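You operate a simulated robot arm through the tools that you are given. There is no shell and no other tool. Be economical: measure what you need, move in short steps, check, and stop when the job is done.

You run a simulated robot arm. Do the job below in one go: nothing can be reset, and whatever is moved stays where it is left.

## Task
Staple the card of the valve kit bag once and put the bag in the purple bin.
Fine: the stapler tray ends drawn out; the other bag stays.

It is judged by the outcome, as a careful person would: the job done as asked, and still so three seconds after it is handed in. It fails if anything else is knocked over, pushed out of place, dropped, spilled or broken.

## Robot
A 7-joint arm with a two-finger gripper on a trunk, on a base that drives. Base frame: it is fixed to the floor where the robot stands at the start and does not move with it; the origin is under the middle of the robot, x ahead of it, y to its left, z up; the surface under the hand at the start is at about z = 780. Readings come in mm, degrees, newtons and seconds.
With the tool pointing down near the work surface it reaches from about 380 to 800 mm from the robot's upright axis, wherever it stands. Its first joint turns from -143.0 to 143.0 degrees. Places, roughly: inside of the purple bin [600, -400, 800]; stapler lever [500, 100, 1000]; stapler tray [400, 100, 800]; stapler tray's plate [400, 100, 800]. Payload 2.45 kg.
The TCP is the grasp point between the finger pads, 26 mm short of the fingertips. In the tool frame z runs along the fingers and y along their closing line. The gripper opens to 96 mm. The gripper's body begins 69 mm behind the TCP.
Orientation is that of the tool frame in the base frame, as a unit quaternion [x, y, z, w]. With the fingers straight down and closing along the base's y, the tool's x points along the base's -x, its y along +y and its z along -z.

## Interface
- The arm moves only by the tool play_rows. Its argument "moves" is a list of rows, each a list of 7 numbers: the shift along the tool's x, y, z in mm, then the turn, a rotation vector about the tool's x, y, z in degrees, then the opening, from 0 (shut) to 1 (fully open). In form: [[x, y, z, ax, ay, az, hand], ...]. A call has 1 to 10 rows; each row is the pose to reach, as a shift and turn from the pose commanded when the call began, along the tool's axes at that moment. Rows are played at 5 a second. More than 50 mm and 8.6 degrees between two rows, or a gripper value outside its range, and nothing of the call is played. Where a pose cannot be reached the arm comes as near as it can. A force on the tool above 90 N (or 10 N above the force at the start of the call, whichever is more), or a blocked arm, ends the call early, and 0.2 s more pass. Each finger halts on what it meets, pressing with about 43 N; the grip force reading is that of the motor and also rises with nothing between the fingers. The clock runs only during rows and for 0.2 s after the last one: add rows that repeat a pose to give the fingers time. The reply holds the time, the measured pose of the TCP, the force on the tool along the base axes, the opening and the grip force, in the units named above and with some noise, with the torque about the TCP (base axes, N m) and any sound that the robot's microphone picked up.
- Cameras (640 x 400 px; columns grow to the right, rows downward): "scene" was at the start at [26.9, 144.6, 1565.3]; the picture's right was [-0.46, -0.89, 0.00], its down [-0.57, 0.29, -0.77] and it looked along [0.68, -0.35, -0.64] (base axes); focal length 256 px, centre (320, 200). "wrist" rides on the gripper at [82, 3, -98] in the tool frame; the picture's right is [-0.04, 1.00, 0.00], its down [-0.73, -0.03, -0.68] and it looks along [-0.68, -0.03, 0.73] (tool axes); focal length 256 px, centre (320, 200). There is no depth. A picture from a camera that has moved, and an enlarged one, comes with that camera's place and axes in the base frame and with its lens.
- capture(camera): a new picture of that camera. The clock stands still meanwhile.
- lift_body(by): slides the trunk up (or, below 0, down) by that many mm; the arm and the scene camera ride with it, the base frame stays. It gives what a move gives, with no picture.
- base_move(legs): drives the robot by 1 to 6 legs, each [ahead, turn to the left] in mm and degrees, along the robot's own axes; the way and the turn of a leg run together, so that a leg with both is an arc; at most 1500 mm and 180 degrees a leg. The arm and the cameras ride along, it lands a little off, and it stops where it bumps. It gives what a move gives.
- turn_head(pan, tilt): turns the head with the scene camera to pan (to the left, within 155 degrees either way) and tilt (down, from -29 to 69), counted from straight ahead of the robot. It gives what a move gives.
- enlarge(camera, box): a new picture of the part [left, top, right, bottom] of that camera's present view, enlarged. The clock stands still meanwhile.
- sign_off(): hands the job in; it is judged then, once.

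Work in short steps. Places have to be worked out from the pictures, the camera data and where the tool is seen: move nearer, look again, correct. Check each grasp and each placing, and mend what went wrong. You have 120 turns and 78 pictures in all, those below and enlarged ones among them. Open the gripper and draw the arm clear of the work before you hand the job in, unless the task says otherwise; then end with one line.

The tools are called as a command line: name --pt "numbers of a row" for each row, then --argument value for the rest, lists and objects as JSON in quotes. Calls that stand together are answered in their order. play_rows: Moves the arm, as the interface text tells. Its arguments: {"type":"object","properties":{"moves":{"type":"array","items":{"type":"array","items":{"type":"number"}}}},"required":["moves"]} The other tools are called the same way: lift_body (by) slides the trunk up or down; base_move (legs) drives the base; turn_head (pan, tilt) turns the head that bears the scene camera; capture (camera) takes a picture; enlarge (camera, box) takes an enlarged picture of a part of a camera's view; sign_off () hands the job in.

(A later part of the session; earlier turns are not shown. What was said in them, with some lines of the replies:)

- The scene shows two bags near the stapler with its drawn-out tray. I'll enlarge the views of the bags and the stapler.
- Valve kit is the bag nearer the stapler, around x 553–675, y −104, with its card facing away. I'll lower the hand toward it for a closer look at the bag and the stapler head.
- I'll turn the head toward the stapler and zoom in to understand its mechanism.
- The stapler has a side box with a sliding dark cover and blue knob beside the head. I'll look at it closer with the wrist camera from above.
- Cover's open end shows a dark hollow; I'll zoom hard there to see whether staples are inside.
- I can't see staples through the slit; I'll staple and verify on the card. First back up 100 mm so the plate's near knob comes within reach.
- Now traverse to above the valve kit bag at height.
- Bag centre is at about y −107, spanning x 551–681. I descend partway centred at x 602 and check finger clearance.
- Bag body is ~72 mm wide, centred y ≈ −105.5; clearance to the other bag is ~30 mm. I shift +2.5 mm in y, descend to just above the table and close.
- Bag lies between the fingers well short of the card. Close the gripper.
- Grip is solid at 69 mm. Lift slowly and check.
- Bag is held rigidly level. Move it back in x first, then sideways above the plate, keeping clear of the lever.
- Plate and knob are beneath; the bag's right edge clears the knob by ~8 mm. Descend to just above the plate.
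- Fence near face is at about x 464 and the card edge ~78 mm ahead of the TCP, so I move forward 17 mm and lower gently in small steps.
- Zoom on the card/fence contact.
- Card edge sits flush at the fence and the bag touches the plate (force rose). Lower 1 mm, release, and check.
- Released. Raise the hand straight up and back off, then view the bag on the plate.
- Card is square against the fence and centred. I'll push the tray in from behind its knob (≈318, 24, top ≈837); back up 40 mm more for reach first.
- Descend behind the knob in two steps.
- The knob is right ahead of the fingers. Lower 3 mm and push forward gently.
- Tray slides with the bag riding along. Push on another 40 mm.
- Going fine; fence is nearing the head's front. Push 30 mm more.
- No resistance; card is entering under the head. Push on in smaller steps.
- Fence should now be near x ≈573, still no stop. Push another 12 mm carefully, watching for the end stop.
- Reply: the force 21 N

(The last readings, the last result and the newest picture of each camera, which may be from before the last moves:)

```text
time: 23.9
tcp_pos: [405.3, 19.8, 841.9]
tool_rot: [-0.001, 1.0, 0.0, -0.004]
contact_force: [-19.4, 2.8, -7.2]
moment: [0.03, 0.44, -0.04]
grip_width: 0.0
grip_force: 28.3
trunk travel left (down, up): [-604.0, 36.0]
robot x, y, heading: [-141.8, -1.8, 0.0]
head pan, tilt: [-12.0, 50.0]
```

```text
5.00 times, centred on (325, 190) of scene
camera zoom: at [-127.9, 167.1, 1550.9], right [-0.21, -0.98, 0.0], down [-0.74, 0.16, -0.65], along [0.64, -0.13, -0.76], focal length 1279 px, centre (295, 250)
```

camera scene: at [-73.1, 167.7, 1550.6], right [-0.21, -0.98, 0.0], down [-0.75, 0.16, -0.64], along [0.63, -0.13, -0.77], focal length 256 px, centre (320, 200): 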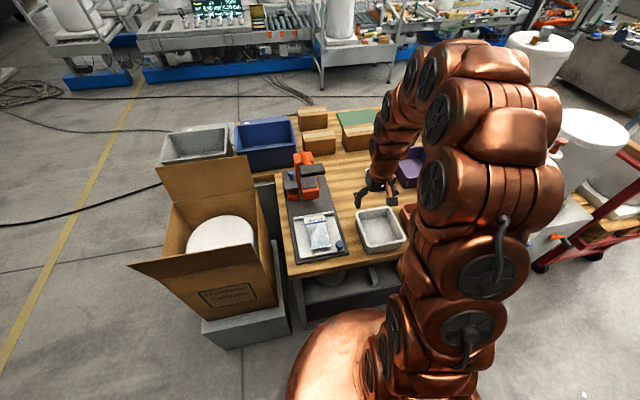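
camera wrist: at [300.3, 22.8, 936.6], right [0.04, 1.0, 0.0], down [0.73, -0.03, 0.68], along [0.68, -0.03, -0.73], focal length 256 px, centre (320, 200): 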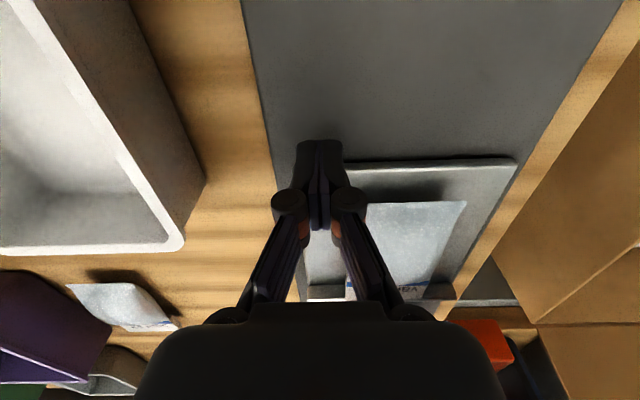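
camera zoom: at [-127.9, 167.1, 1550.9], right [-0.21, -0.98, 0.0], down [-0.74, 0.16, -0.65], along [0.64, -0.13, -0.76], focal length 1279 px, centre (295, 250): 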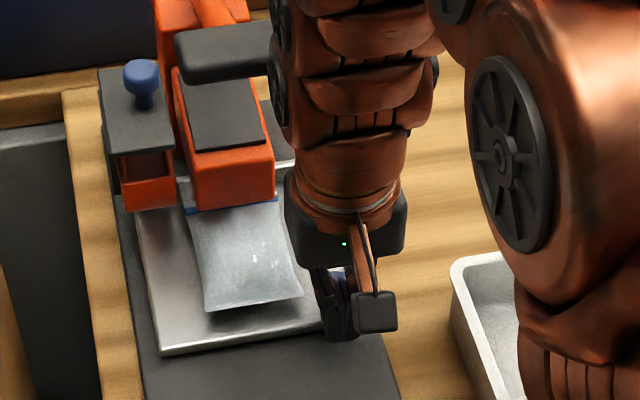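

The force and moment match the fingertips pressing on the knob: the tray is at its end stop. Back off and rise away to the right rear.

play_rows --pt "15 0 0 0 0 0 0" --pt "32 0 0 0 0 0 0" --pt "40 0 -35 0 0 0 0" --pt "45 -30 -70 0 0 0 0" --pt "45 -60 -110 0 0 0 0" --pt "45 -60 -155 0 0 0 0"

enlarge --camera "scene" --box '[265, 145, 365, 265]'

```text
time: 25.3
tcp_pos: [370.4, -40.6, 994.2]
tool_rot: [-0.001, 1.0, 0.001, 0.0]
contact_force: [-0.4, 0.0, -0.4]
moment: [-0.01, 0.0, 0.02]
grip_width: 0.0
grip_force: 28.6
trunk travel left (down, up): [-604.0, 36.0]
robot x, y, heading: [-137.9, -3.1, 0.1]
head pan, tilt: [-12.0, 50.0]
```

```text
3.33 times, centred on (315, 205) of scene
camera zoom: at [-113.0, 167.5, 1550.6], right [-0.21, -0.98, 0.0], down [-0.75, 0.16, -0.64], along [0.63, -0.13, -0.77], focal length 852 px, centre (337, 183)
```

zoom: 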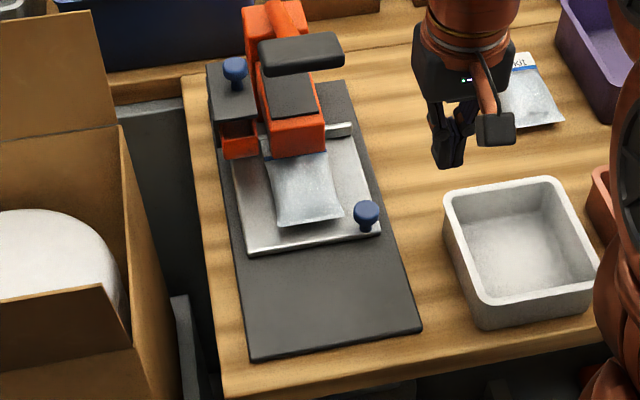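

Tray is home with the card under the head and the bag square. Now rise and position above the lever pad, then check alignment.

play_rows --pt "0 0 -45 0 0 0 0" --pt "0 0 -90 0 0 0 0" --pt "-25 40 -100 0 0 0 0" --pt "-50 80 -100 0 0 0 0" --pt "-90 100 -100 0 0 0 0" --pt "-125 116 -100 0 0 0 0"

capture --camera "wrist"

enlarge --camera "scene" --box '[265, 95, 365, 215]'

```text
time: 26.7
tcp_pos: [498.6, 78.8, 1096.9]
tool_rot: [0.0, 1.0, 0.0, 0.001]
contact_force: [-0.5, -0.5, 0.8]
moment: [0.03, -0.02, -0.02]
grip_width: 0.2
grip_force: 28.6
trunk travel left (down, up): [-604.0, 36.0]
robot x, y, heading: [-141.1, 0.1, -0.1]
head pan, tilt: [-12.0, 50.0]
```

```text
34 pictures are left
camera wrist: at [416.2, 81.2, 1192.7], right [0.04, 1.0, 0.0], down [0.73, -0.03, 0.68], along [0.68, -0.03, -0.73], focal length 256 px, centre (320, 200)
```

wrist: 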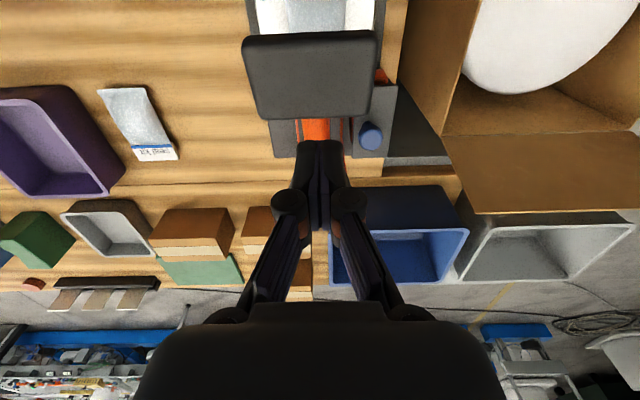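

```text
3.33 times, centred on (315, 155) of scene
camera zoom: at [-113.8, 167.7, 1550.6], right [-0.21, -0.98, 0.0], down [-0.75, 0.16, -0.64], along [0.63, -0.13, -0.77], focal length 852 px, centre (337, 350)
```

zoom: 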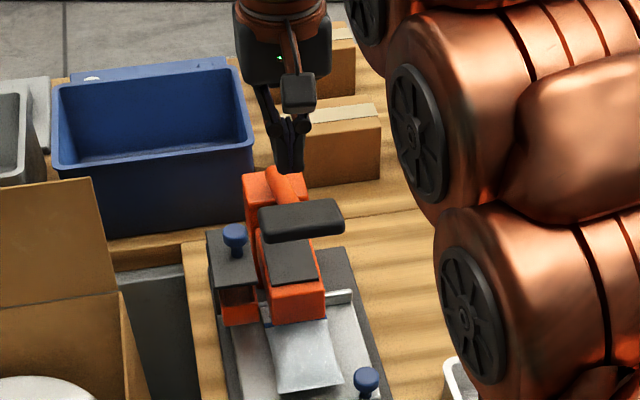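

Triangulation puts the pad centre near (465, 77, 1038). Shift over it and lower to just short of contact.

play_rows --pt "33 -2 0 0 0 0 0" --pt "33 -2 20 0 0 0 0"

capture --camera "wrist"

enlarge --camera "scene" --box '[265, 95, 365, 215]'

```text
time: 27.3
tcp_pos: [464.2, 75.4, 1073.9]
tool_rot: [-0.001, 1.0, 0.0, 0.0]
contact_force: [0.1, 0.5, 0.3]
moment: [0.0, -0.02, -0.03]
grip_width: 0.1
grip_force: 28.8
trunk travel left (down, up): [-604.0, 36.0]
robot x, y, heading: [-142.8, -0.3, 0.1]
head pan, tilt: [-12.0, 50.0]
```

```text
32 pictures are left
camera wrist: at [382.2, 78.1, 1170.2], right [0.04, 1.0, 0.0], down [0.73, -0.03, 0.68], along [0.68, -0.03, -0.73], focal length 256 px, centre (320, 200)
```

wrist: 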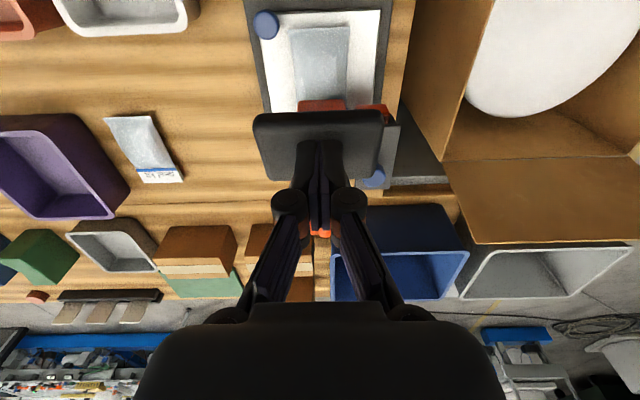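

```text
3.33 times, centred on (315, 155) of scene
camera zoom: at [-113.5, 167.7, 1550.6], right [-0.21, -0.98, 0.0], down [-0.75, 0.16, -0.64], along [0.63, -0.13, -0.77], focal length 852 px, centre (337, 350)
```

zoom: 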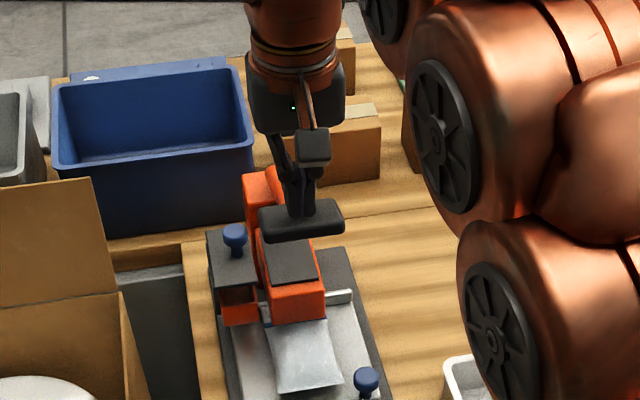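

Tips are centred over the pad, ~12 mm above. Press down in steps, following the lever's arc slightly toward the robot.

play_rows --pt "0 0 10 0 0 0 0" --pt "2 0 20 0 0 0 0" --pt "5 0 32 0 0 0 0" --pt "9 0 44 0 0 0 0" --pt "13 0 56 0 0 0 0"

enlarge --camera "scene" --box '[265, 95, 365, 215]'

```text
time: 28.5
tcp_pos: [452.1, 75.7, 1019.0]
tool_rot: [0.0, 1.0, 0.0, -0.001]
contact_force: [0.8, 0.6, 3.2]
moment: [-0.02, -0.03, -0.01]
grip_width: 6.1
grip_force: 28.6
trunk travel left (down, up): [-604.0, 36.0]
robot x, y, heading: [-139.7, -3.9, 0.1]
head pan, tilt: [-12.0, 50.0]
```

```text
3.33 times, centred on (315, 155) of scene
camera zoom: at [-113.4, 167.7, 1550.6], right [-0.21, -0.98, 0.0], down [-0.75, 0.16, -0.64], along [0.63, -0.13, -0.77], focal length 852 px, centre (337, 350)
```

zoom: 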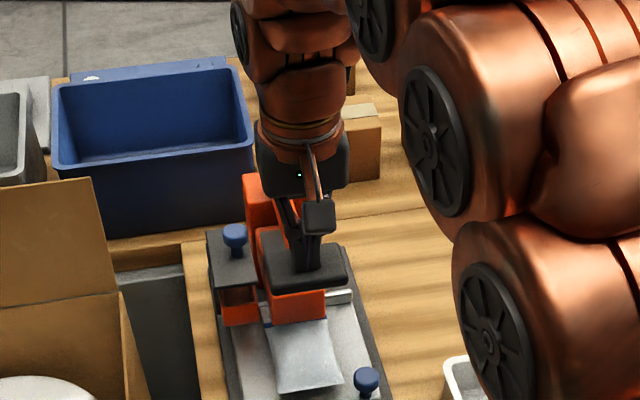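

The lever is following with ~3 N. Continue pressing down along the arc.

play_rows --pt "4 0 12 0 0 0 0" --pt "7 0 24 0 0 0 0" --pt "10 0 36 0 0 0 0" --pt "12 0 46 0 0 0 0"

enlarge --camera "scene" --box '[265, 95, 365, 215]'

```text
time: 29.6
tcp_pos: [440.7, 74.4, 983.3]
tool_rot: [-0.001, 1.0, 0.001, 0.012]
contact_force: [-30.7, -5.6, 56.0]
moment: [-0.15, 0.05, -0.06]
grip_width: 5.9
grip_force: 28.5
trunk travel left (down, up): [-604.0, 36.0]
robot x, y, heading: [-139.2, -2.3, 0.0]
head pan, tilt: [-12.0, 50.0]
stopped in row 4: the force on the tool passed its limit at 95 N (the readings are from after the stop); the commanded pose is now the measured one
```

```text
3.33 times, centred on (315, 155) of scene
camera zoom: at [-118.5, 166.8, 1551.1], right [-0.21, -0.98, 0.0], down [-0.75, 0.16, -0.65], along [0.63, -0.13, -0.76], focal length 852 px, centre (337, 350)
```

zoom: 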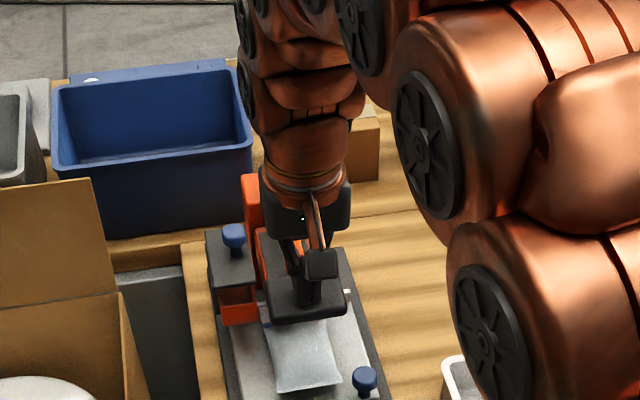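

Hard stop at ~95 N, no sound heard. Press once more in place straight down a few mm, to see if it is the true bottom.

play_rows --pt "0 0 3 0 0 0 0" --pt "0 0 6 0 0 0 0"

enlarge --camera "scene" --box '[285, 145, 355, 220]'

```text
time: 30.2
tcp_pos: [441.7, 74.0, 984.3]
tool_rot: [0.001, 1.0, 0.003, 0.018]
contact_force: [-35.2, -5.8, 53.9]
moment: [-0.16, 0.16, -0.08]
grip_width: 5.9
grip_force: 28.1
trunk travel left (down, up): [-604.0, 36.0]
robot x, y, heading: [-138.1, -2.7, -0.2]
head pan, tilt: [-12.0, 50.0]
stopped in row 2: the force on the tool passed its limit at 92 N (the readings are from after the stop); the commanded pose is now the measured one
```

```text
5.33 times, centred on (320, 182) of scene
camera zoom: at [-126.4, 166.7, 1551.5], right [-0.21, -0.98, 0.0], down [-0.74, 0.16, -0.65], along [0.64, -0.13, -0.76], focal length 1364 px, centre (320, 293)
```

zoom: 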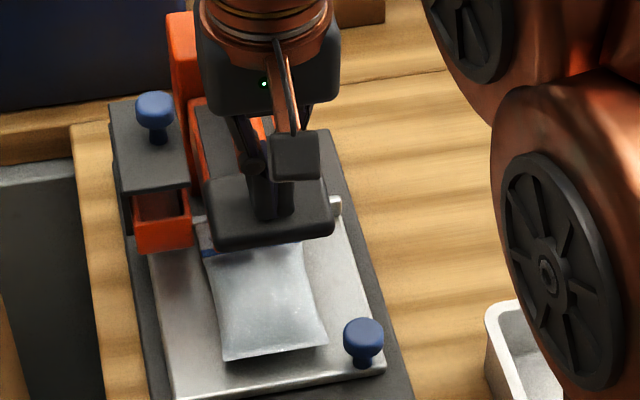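

Lever is fully down. Release by rising back along the arc.

play_rows --pt "0 0 -15 0 0 0 0" --pt "0 0 -35 0 0 0 0" --pt "-3 0 -60 0 0 0 0" --pt "-5 0 -90 0 0 0 0" --pt "-5 0 -130 0 0 0 0" --pt "0 -40 -150 0 0 0 0" --pt "30 -80 -150 0 0 0 0" --pt "60 -110 -150 0 0 0 0"

enlarge --camera "scene" --box '[265, 115, 365, 255]'

```text
time: 32.0
tcp_pos: [383.6, -35.1, 1123.5]
tool_rot: [0.0, 1.0, 0.001, 0.014]
contact_force: [-0.3, 0.7, 0.7]
moment: [0.0, 0.02, 0.03]
grip_width: 0.2
grip_force: 28.3
trunk travel left (down, up): [-604.0, 36.0]
robot x, y, heading: [-137.5, -2.1, -0.1]
head pan, tilt: [-12.0, 50.0]
```

```text
2.86 times, centred on (315, 185) of scene
camera zoom: at [-112.9, 167.8, 1550.5], right [-0.21, -0.98, 0.0], down [-0.75, 0.16, -0.64], along [0.63, -0.13, -0.77], focal length 731 px, centre (334, 243)
```

zoom: 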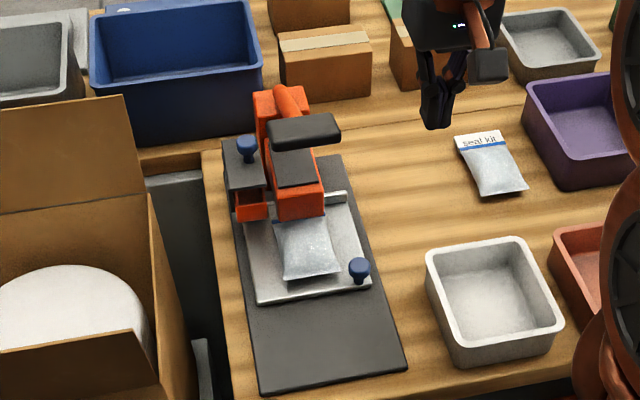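

Lever sprang back up. To draw the tray out, I'll hook in front of the knob with the hand leaned 30° to the right so it clears the lever; tilt first.

play_rows --pt "0 -8 0 -7.5 0.4 0 0" --pt "0 -15 0 -15 0.8 0 0" --pt "0 -15 0 -22.5 1.2 0 0" --pt "0 -15 0 -30 1.6 0 0"

```text
time: 33.0
tcp_pos: [383.5, -50.2, 1125.4]
tool_rot: [-0.004, 0.965, 0.261, 0.0]
contact_force: [0.2, 0.3, 0.6]
moment: [0.01, 0.02, -0.01]
grip_width: 0.0
grip_force: 28.8
trunk travel left (down, up): [-604.0, 36.0]
robot x, y, heading: [-137.6, -0.2, -0.1]
head pan, tilt: [-12.0, 50.0]
```

Tilt is right. Descend toward the point in front of the knob (x≈465, y≈2), stopping above it to check.

play_rows --pt "-16 -14 37 0 0 0 0" --pt "-33 -29 73 0 0 0 0" --pt "-49 -43 110 0 0 0 0" --pt "-65 -58 147 0 0 0 0" --pt "-81.5 -72 184 0 0 0 0" --pt "-81.5 -80 220 0 0 0 0" --pt "-81.5 -84 246 0 0 0 0"

capture --camera "wrist"

enlarge --camera "scene" --box '[275, 145, 385, 255]'

```text
time: 34.6
tcp_pos: [465.9, 0.1, 870.5]
tool_rot: [-0.003, 0.966, 0.26, 0.001]
contact_force: [-0.5, -0.5, -0.7]
moment: [-0.01, -0.02, -0.03]
grip_width: 0.0
grip_force: 28.2
trunk travel left (down, up): [-604.0, 36.0]
robot x, y, heading: [-142.4, -1.8, -0.1]
head pan, tilt: [-12.0, 50.0]
```

```text
26 pictures are left
camera wrist: at [384.2, -47.4, 955.1], right [0.03, 0.86, 0.5], down [0.73, -0.36, 0.57], along [0.68, 0.35, -0.65], focal length 256 px, centre (320, 200)
```

wrist: 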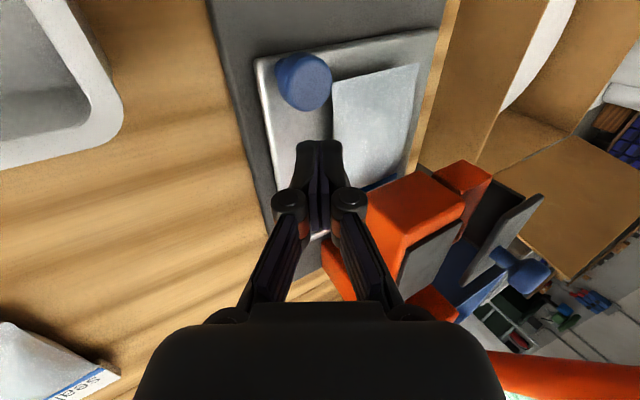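

```text
3.64 times, centred on (330, 200) of scene
camera zoom: at [-113.4, 167.5, 1550.6], right [-0.21, -0.98, 0.0], down [-0.75, 0.16, -0.64], along [0.63, -0.13, -0.77], focal length 930 px, centre (284, 200)
```

zoom: 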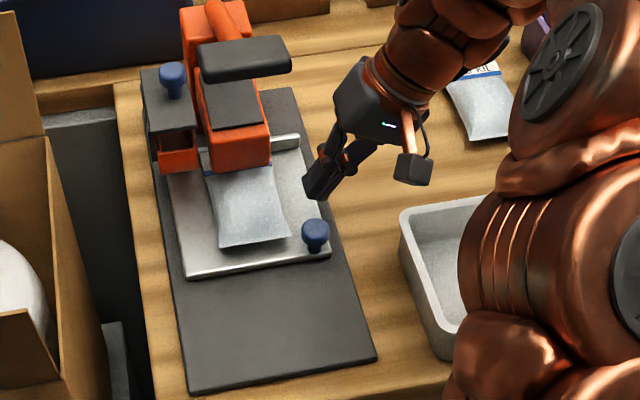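

Knob and bag are clear of the descent path. Lower in front of the knob, then pull back 20 mm to test.

play_rows --pt "0 -8 14 0 0 0 0" --pt "0 -16.5 28.5 0 0 0 0" --pt "10 -16.5 28.5 0 0 0 0" --pt "20 -16.5 28.5 0 0 0 0" --pt "30 -16.5 28.5 0 0 0 0"

enlarge --camera "scene" --box '[275, 145, 385, 255]'

```text
time: 35.8
tcp_pos: [434.8, 0.5, 837.2]
tool_rot: [-0.004, 0.966, 0.259, 0.0]
contact_force: [0.3, 0.2, 0.5]
moment: [-0.01, 0.01, 0.02]
grip_width: 0.0
grip_force: 28.6
trunk travel left (down, up): [-604.0, 36.0]
robot x, y, heading: [-144.5, -1.8, 0.0]
head pan, tilt: [-12.0, 50.0]
```

```text
3.64 times, centred on (330, 200) of scene
camera zoom: at [-113.2, 167.6, 1550.6], right [-0.21, -0.98, 0.0], down [-0.75, 0.16, -0.64], along [0.63, -0.13, -0.77], focal length 930 px, centre (284, 200)
```

zoom: 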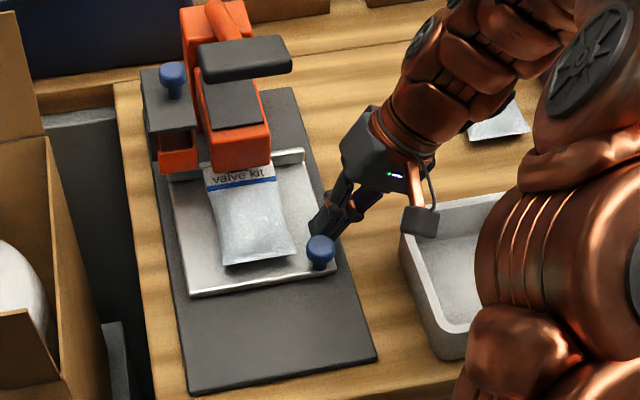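

Tray is being drawn and the card shows. Keep pulling.

play_rows --pt "12 0 0 0 0 0 0" --pt "24 0 0 0 0 0 0" --pt "36 0 0 0 0 0 0" --pt "48 0 0 0 0 0 0" --pt "60 0 0 0 0 0 0"

enlarge --camera "scene" --box '[290, 165, 390, 265]'

```text
time: 37.0
tcp_pos: [373.6, 0.8, 837.7]
tool_rot: [-0.003, 0.966, 0.26, -0.001]
contact_force: [0.1, 1.0, -0.1]
moment: [-0.01, 0.0, 0.0]
grip_width: 0.2
grip_force: 28.2
trunk travel left (down, up): [-604.0, 36.0]
robot x, y, heading: [-139.2, -2.3, -0.2]
head pan, tilt: [-12.0, 50.0]
```

```text
4.00 times, centred on (340, 215) of scene
camera zoom: at [-113.2, 167.6, 1550.6], right [-0.21, -0.98, 0.0], down [-0.75, 0.16, -0.64], along [0.63, -0.13, -0.77], focal length 1023 px, centre (240, 140)
```

zoom: 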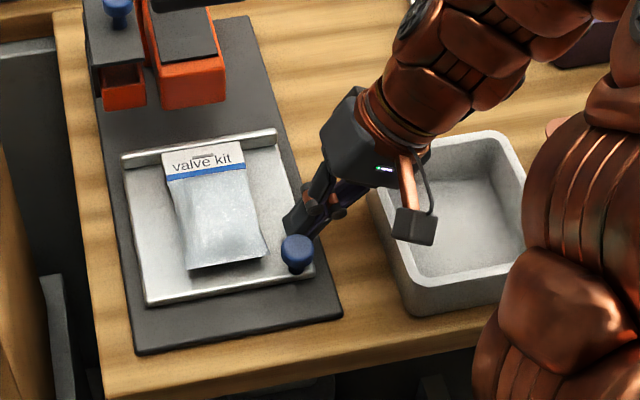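

A mark shows above the label; zoom in on the card to see whether it is a staple.

enlarge --camera "scene" --box '[326, 196, 356, 216]'

```text
16.00 times, centred on (341, 206) of scene
camera zoom: at [-113.2, 167.6, 1550.6], right [-0.21, -0.98, 0.0], down [-0.75, 0.16, -0.64], along [0.63, -0.13, -0.77], focal length 4091 px, centre (-16, 104)
```

zoom: 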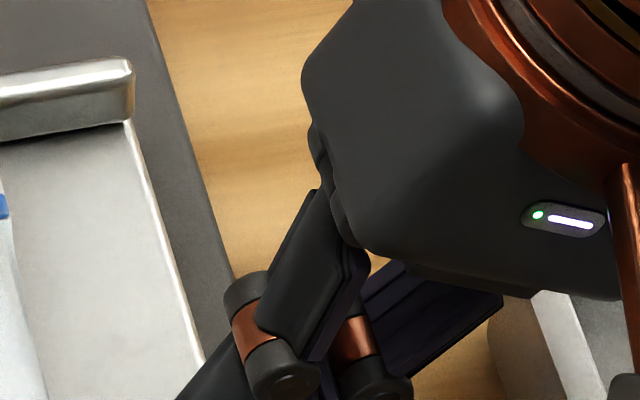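

enlarge --camera "scene" --box '[297, 194, 327, 214]'

```text
16.00 times, centred on (312, 204) of scene
camera zoom: at [-113.2, 167.6, 1550.6], right [-0.21, -0.98, 0.0], down [-0.75, 0.16, -0.64], along [0.63, -0.13, -0.77], focal length 4091 px, centre (448, 136)
```

zoom: 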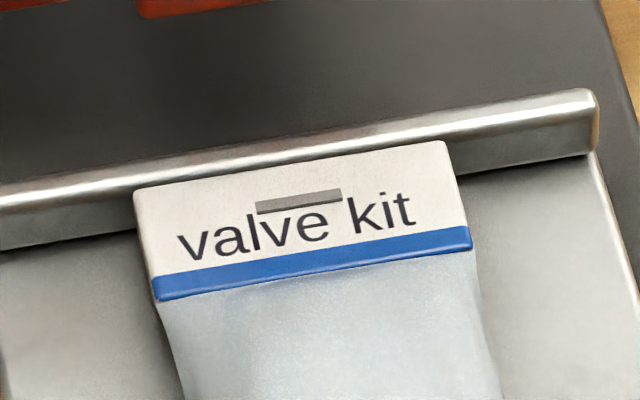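

One staple is in the card. Draw the tray the remaining ~28 mm out.

play_rows --pt "10 0 0 0 0 0 0" --pt "20 0 0 0 0 0 0" --pt "28 0 0 0 0 0 0"

```text
time: 37.8
tcp_pos: [346.3, -0.7, 836.9]
tool_rot: [-0.003, 0.966, 0.26, 0.0]
contact_force: [4.1, 0.3, 0.2]
moment: [0.02, -0.04, -0.05]
grip_width: 0.0
grip_force: 28.9
trunk travel left (down, up): [-604.0, 36.0]
robot x, y, heading: [-139.0, -0.7, -0.3]
head pan, tilt: [-12.0, 50.0]
```

Slight resistance: tray is out. Ease off the knob, rise and undo the tilt while opening.

play_rows --pt "-5 0 0 0 0 0 0" --pt "-5 14 -38 0 0 0 0" --pt "-5 28 -75 0 0 0 0.3" --pt "-5 43 -114 0 0 0 0.6" --pt "-5 43 -114 7.5 0 0 1" --pt "-5 43 -114 15 0 0 1" --pt "-5 43 -114 22.5 0 0 1" --pt "-5 43 -114 30 0 0 1"

enlarge --camera "scene" --box '[270, 165, 370, 265]'

```text
time: 39.6
tcp_pos: [351.4, -20.8, 957.5]
tool_rot: [-0.003, 1.0, 0.001, 0.001]
contact_force: [0.6, 0.3, -0.4]
moment: [0.04, 0.02, -0.02]
grip_width: 95.9
grip_force: 0.0
trunk travel left (down, up): [-604.0, 36.0]
robot x, y, heading: [-141.1, -2.3, -0.1]
head pan, tilt: [-12.0, 50.0]
```

```text
4.00 times, centred on (320, 215) of scene
camera zoom: at [-113.3, 167.2, 1550.6], right [-0.21, -0.98, 0.0], down [-0.75, 0.16, -0.64], along [0.63, -0.13, -0.77], focal length 1023 px, centre (320, 140)
```

zoom: 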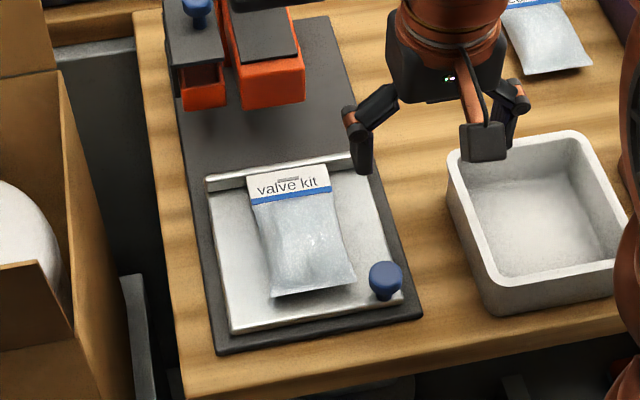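

Bag is still square against the fence. Move over it at its release spot (384, 76) and descend to check alignment.

play_rows --pt "-17 48 0 0 0 0 1" --pt "-33 96.5 0 0 0 0 1" --pt "-33 96.5 40 0 0 0 1" --pt "-33 96.5 70 0 0 0 1"

capture --camera "wrist"

```text
refused: row 1 steps farther than a row can; nothing moved
```

```text
19 pictures are left
camera wrist: at [269.9, -18.5, 1053.9], right [0.03, 1.0, 0.0], down [0.73, -0.03, 0.68], along [0.68, -0.02, -0.73], focal length 256 px, centre (320, 200)
```

wrist: 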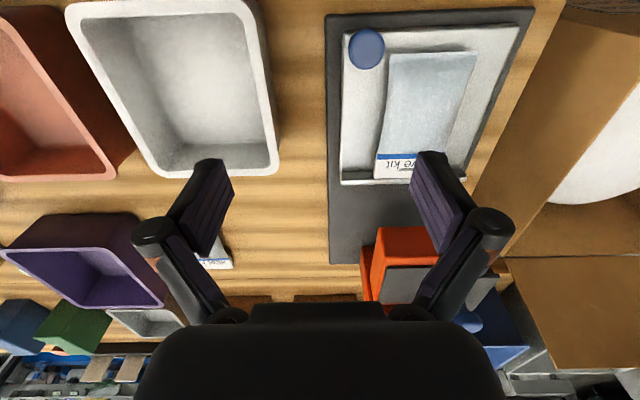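

Step slightly too long; use smaller steps.

play_rows --pt "-11 32 0 0 0 0 1" --pt "-22 64 0 0 0 0 1" --pt "-33 96.5 0 0 0 0 1" --pt "-33 96.5 35 0 0 0 1" --pt "-33 96.5 70 0 0 0 1"

capture --camera "wrist"

```text
time: 40.8
tcp_pos: [382.2, 77.0, 887.9]
tool_rot: [-0.003, 1.0, 0.002, 0.001]
contact_force: [0.4, -0.5, 0.1]
moment: [0.02, 0.01, -0.01]
grip_width: 96.1
grip_force: 0.0
trunk travel left (down, up): [-604.0, 36.0]
robot x, y, heading: [-138.5, -1.0, -0.3]
head pan, tilt: [-12.0, 50.0]
```

```text
18 pictures are left
camera wrist: at [301.5, 78.8, 983.1], right [0.03, 1.0, 0.0], down [0.73, -0.03, 0.68], along [0.68, -0.02, -0.73], focal length 256 px, centre (320, 200)
```

wrist: 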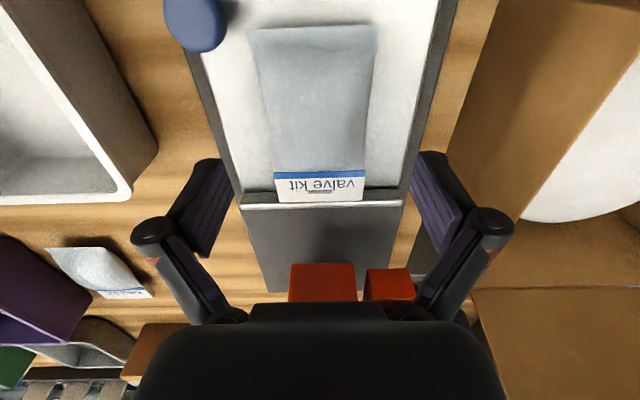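

Bag is centred between the fingers. Descend to grasp height and close.

play_rows --pt "0 0 30 0 0 0 1" --pt "0 0 55.5 0 0 0 1" --pt "0 0 55.5 0 0 0 0.6" --pt "0 0 55.5 0 0 0 0.55" --pt "0 0 55.5 0 0 0 0.55" --pt "0 0 55.5 0 0 0 0.55"

capture --camera "wrist"

```text
time: 42.2
tcp_pos: [384.5, 77.0, 831.9]
tool_rot: [-0.004, 1.0, 0.0, 0.001]
contact_force: [0.3, -0.7, 0.8]
moment: [0.07, 0.11, 0.02]
grip_width: 69.2
grip_force: 42.6
trunk travel left (down, up): [-604.0, 36.0]
robot x, y, heading: [-140.0, -5.3, 0.1]
head pan, tilt: [-12.0, 50.0]
```

```text
17 pictures are left
camera wrist: at [302.1, 78.7, 927.0], right [0.03, 1.0, 0.0], down [0.73, -0.03, 0.68], along [0.68, -0.02, -0.73], focal length 256 px, centre (320, 200)
```

wrist: 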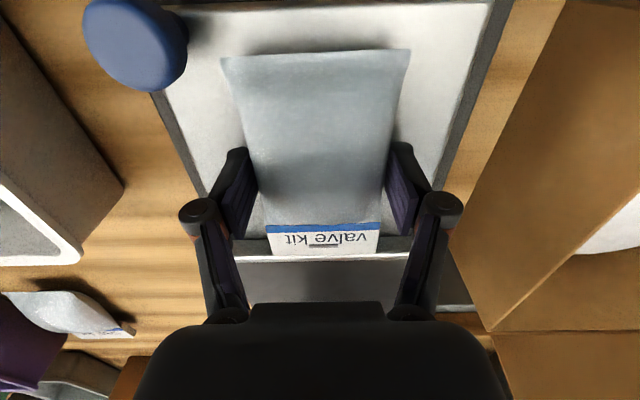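

Grasp is firm. Lift the bag and move it to the right, clear of the stapler.

play_rows --pt "0 0 -30 0 0 0 0.55" --pt "0 0 -70 0 0 0 0.55" --pt "0 0 -115 0 0 0 0.55" --pt "0 -45 -125 0 0 0 0.55" --pt "0 -90 -125 0 0 0 0.55" --pt "0 -135 -125 0 0 0 0.55" --pt "0 -180 -125 0 0 0 0.55" --pt "0 -225 -125 0 0 0 0.55"

base_move --legs '[[140, 0]]'

capture --camera "wrist"

```text
time: 44.0
tcp_pos: [384.2, -149.1, 957.9]
tool_rot: [-0.003, 1.0, 0.001, 0.0]
contact_force: [-0.1, 0.4, -1.4]
moment: [-0.04, -0.01, 0.02]
grip_width: 69.2
grip_force: 42.9
trunk travel left (down, up): [-604.0, 36.0]
robot x, y, heading: [-141.5, 0.9, 0.1]
head pan, tilt: [-12.0, 50.0]
```

```text
time: 45.3
tcp_pos: [526.4, -151.7, 958.1]
tool_rot: [-0.002, 1.0, 0.001, 0.002]
contact_force: [-0.3, -1.0, 0.0]
moment: [-0.01, -0.02, -0.01]
grip_width: 69.2
grip_force: 43.0
trunk travel left (down, up): [-604.0, 36.0]
robot x, y, heading: [-2.9, -1.2, -0.4]
head pan, tilt: [-12.0, 50.0]
```

```text
16 pictures are left
camera wrist: at [443.8, -149.7, 1053.5], right [0.04, 1.0, 0.0], down [0.73, -0.03, 0.68], along [0.68, -0.02, -0.73], focal length 256 px, centre (320, 200)
```

wrist: 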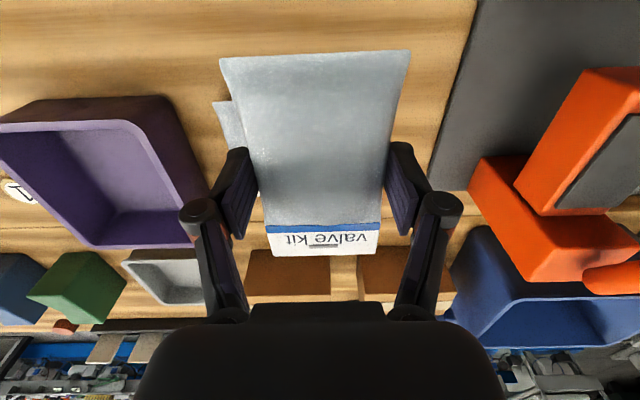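

Move across to above the purple bin.

play_rows --pt "-13 -39 0 0 0 0 0.55" --pt "-26 -78 0 0 0 0 0.55" --pt "-39 -117 0 0 0 0 0.55" --pt "-52 -156 0 0 0 0 0.55" --pt "-66 -195 0 0 0 0 0.55" --pt "-79 -235 0 0 0 0 0.55"

capture --camera "wrist"

turn_head --pan -30 --tilt 42

capture --camera "scene"

```text
time: 46.7
tcp_pos: [605.4, -388.0, 960.4]
tool_rot: [-0.002, 1.0, 0.001, 0.002]
contact_force: [0.1, 0.6, 0.3]
moment: [-0.02, -0.02, 0.0]
grip_width: 69.4
grip_force: 43.3
trunk travel left (down, up): [-604.0, 36.0]
robot x, y, heading: [1.1, 0.6, -0.2]
head pan, tilt: [-12.0, 50.0]
```

```text
15 pictures are left
camera wrist: at [523.2, -386.5, 1055.4], right [0.04, 1.0, 0.0], down [0.73, -0.03, 0.68], along [0.68, -0.02, -0.73], focal length 256 px, centre (320, 200)
```

wrist: 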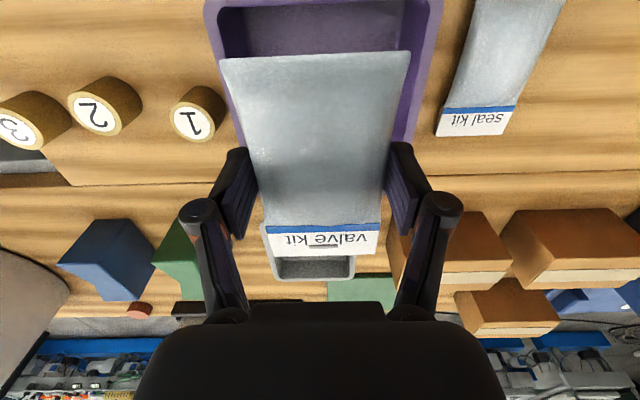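

```text
time: 47.5
tcp_pos: [604.0, -388.0, 957.0]
tool_rot: [-0.002, 1.0, 0.001, 0.001]
contact_force: [-0.2, 0.3, -0.5]
moment: [-0.03, 0.01, 0.0]
grip_width: 69.0
grip_force: 43.4
trunk travel left (down, up): [-604.0, 36.0]
robot x, y, heading: [3.1, 1.7, -0.2]
head pan, tilt: [-30.0, 42.0]
```

```text
14 pictures are left
camera scene: at [25.1, 141.1, 1561.8], right [-0.5, -0.86, 0.0], down [-0.58, 0.34, -0.74], along [0.64, -0.37, -0.67], focal length 256 px, centre (320, 200)
```

scene: 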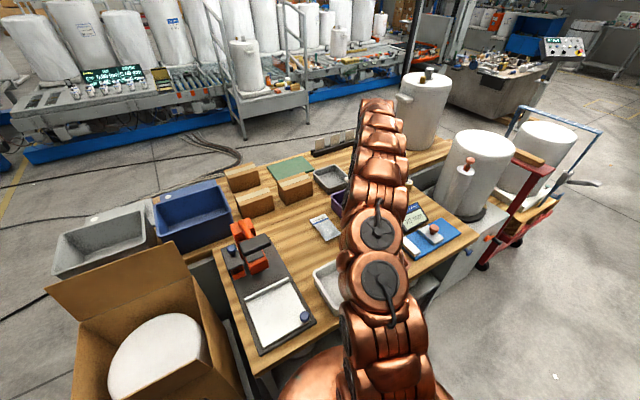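

Bin rim spans y −462…−303 (centre −383), x about 540–710. Nudge to (610, −384) and descend partway.

play_rows --pt "-5 4 20 0 0 0 0.55" --pt "-5 4 50 0 0 0 0.55" --pt "-5 4 75 0 0 0 0.55"

capture --camera "wrist"

```text
time: 48.4
tcp_pos: [611.3, -383.3, 881.7]
tool_rot: [-0.002, 1.0, 0.0, 0.002]
contact_force: [-0.2, 0.6, -0.8]
moment: [-0.04, -0.01, -0.03]
grip_width: 69.2
grip_force: 43.1
trunk travel left (down, up): [-604.0, 36.0]
robot x, y, heading: [-0.5, 1.1, -0.4]
head pan, tilt: [-30.0, 42.0]
```

```text
13 pictures are left
camera wrist: at [529.2, -380.9, 978.1], right [0.04, 1.0, 0.0], down [0.73, -0.03, 0.68], along [0.68, -0.02, -0.73], focal length 256 px, centre (320, 200)
```

wrist: 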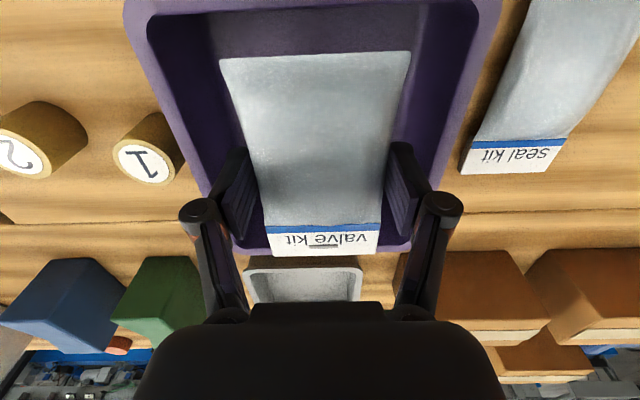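

Bag fits within the rim; shift back 4 mm to centre it and lower into the bin.

play_rows --pt "4 -1 15 0 0 0 0.55" --pt "4 -1 30 0 0 0 0.55" --pt "4 -1 42 0 0 0 0.55" --pt "4 -1 52 0 0 0 0.55"

capture --camera "wrist"

```text
time: 49.4
tcp_pos: [606.4, -382.9, 829.8]
tool_rot: [-0.001, 1.0, 0.002, 0.0]
contact_force: [-0.4, 1.1, -0.7]
moment: [-0.03, 0.0, 0.0]
grip_width: 69.3
grip_force: 42.9
trunk travel left (down, up): [-604.0, 36.0]
robot x, y, heading: [0.4, -1.7, -0.3]
head pan, tilt: [-30.0, 42.0]
```

```text
12 pictures are left
camera wrist: at [525.1, -381.4, 925.2], right [0.04, 1.0, 0.0], down [0.73, -0.03, 0.68], along [0.68, -0.02, -0.73], focal length 256 px, centre (320, 200)
```

wrist: 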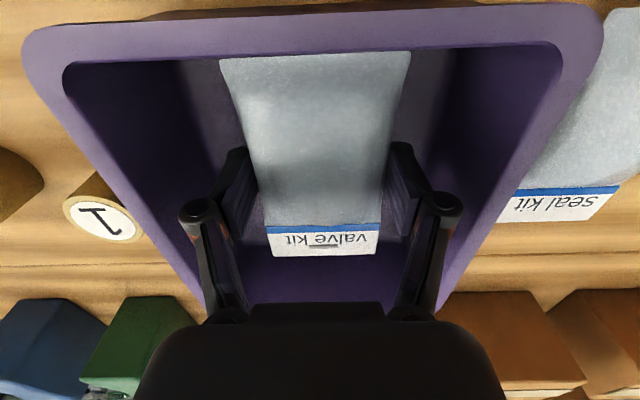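

Bag is down inside the bin with room all round. Lower gently the last ~12 mm.

play_rows --pt "0 0 6 0 0 0 0.55" --pt "0 0 10 0 0 0 0.55" --pt "0 0 13 0 0 0 0.55"

```text
time: 50.1
tcp_pos: [606.6, -382.4, 816.4]
tool_rot: [-0.002, 1.0, 0.0, 0.001]
contact_force: [0.4, 0.9, -1.2]
moment: [-0.02, -0.01, 0.01]
grip_width: 69.3
grip_force: 43.0
trunk travel left (down, up): [-604.0, 36.0]
robot x, y, heading: [1.8, 1.9, -0.3]
head pan, tilt: [-30.0, 42.0]
```

Not yet in contact; a few more millimetres, then release modestly.

play_rows --pt "0 0 2 0 0 0 0.55" --pt "0 0 3.5 0 0 0 0.55" --pt "0 0 3.5 0 0 0 0.75" --pt "0 0 3.5 0 0 0 0.85" --pt "0 0 3.5 0 0 0 0.85"

capture --camera "wrist"

```text
time: 51.4
tcp_pos: [605.5, -383.9, 812.5]
tool_rot: [-0.002, 1.0, 0.0, 0.001]
contact_force: [-0.4, 0.5, -0.3]
moment: [0.0, -0.02, 0.0]
grip_width: 81.5
grip_force: 0.0
trunk travel left (down, up): [-604.0, 36.0]
robot x, y, heading: [0.3, 1.5, -0.4]
head pan, tilt: [-30.0, 42.0]
```

```text
11 pictures are left
camera wrist: at [524.0, -381.3, 908.8], right [0.04, 1.0, 0.0], down [0.73, -0.03, 0.68], along [0.68, -0.02, -0.73], focal length 256 px, centre (320, 200)
```

wrist: 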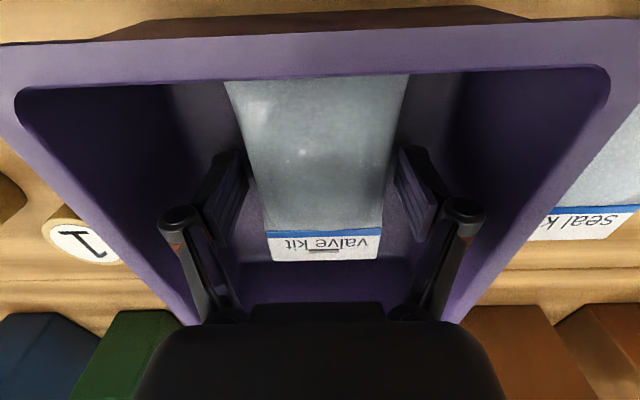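

The bag is released and lies in the bin. Rise straight up and draw clear.

play_rows --pt "0 0 -25 0 0 0 0.85" --pt "0 0 -60 0 0 0 0.85" --pt "0 0 -100 0 0 0 0.85" --pt "0 0 -145 0 0 0 1" --pt "0 0 -190 0 0 0 1" --pt "40 0 -215 0 0 0 1" --pt "80 0 -240 0 0 0 1"

capture --camera "wrist"

capture --camera "scene"

```text
time: 53.0
tcp_pos: [525.8, -384.2, 1052.0]
tool_rot: [-0.002, 1.0, 0.001, 0.001]
contact_force: [0.9, -0.3, -0.2]
moment: [0.0, 0.09, -0.01]
grip_width: 95.9
grip_force: 0.1
trunk travel left (down, up): [-604.0, 36.0]
robot x, y, heading: [1.1, 1.5, -0.5]
head pan, tilt: [-30.0, 42.0]
```

```text
10 pictures are left
camera wrist: at [445.4, -382.6, 1148.1], right [0.04, 1.0, 0.0], down [0.73, -0.03, 0.68], along [0.68, -0.02, -0.73], focal length 256 px, centre (320, 200)
```

wrist: 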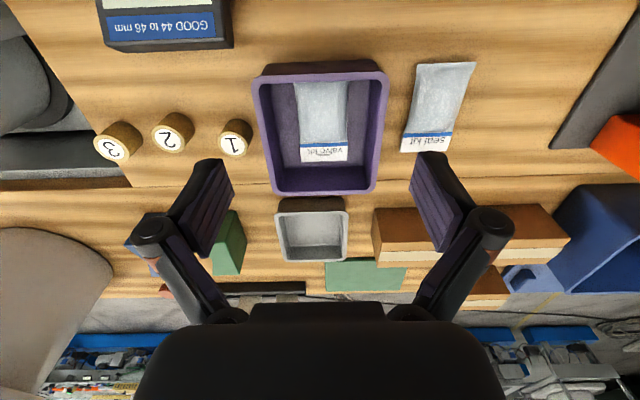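

```text
9 pictures are left
camera scene: at [25.7, 141.0, 1561.8], right [-0.5, -0.86, 0.0], down [-0.58, 0.34, -0.74], along [0.64, -0.37, -0.67], focal length 256 px, centre (320, 200)
```

scene: 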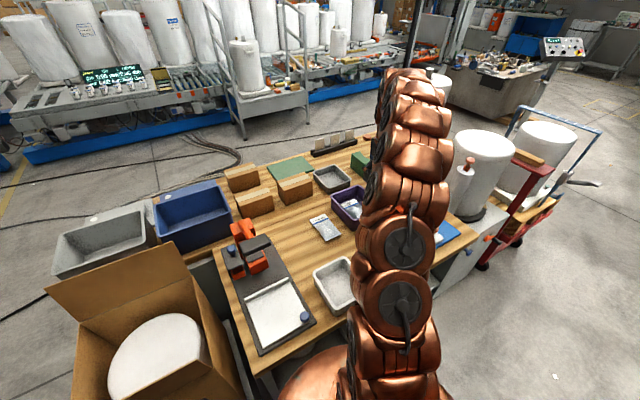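

The stapled valve kit bag lies flat in the purple bin, the other bag and items are undisturbed, and the tray is drawn out. Handing in.

sign_off

```text
The job is handed in.
```

The valve kit card has one staple and the bag is in the purple bin. The stapler tray is drawn out, and the seal kit bag was left alone.
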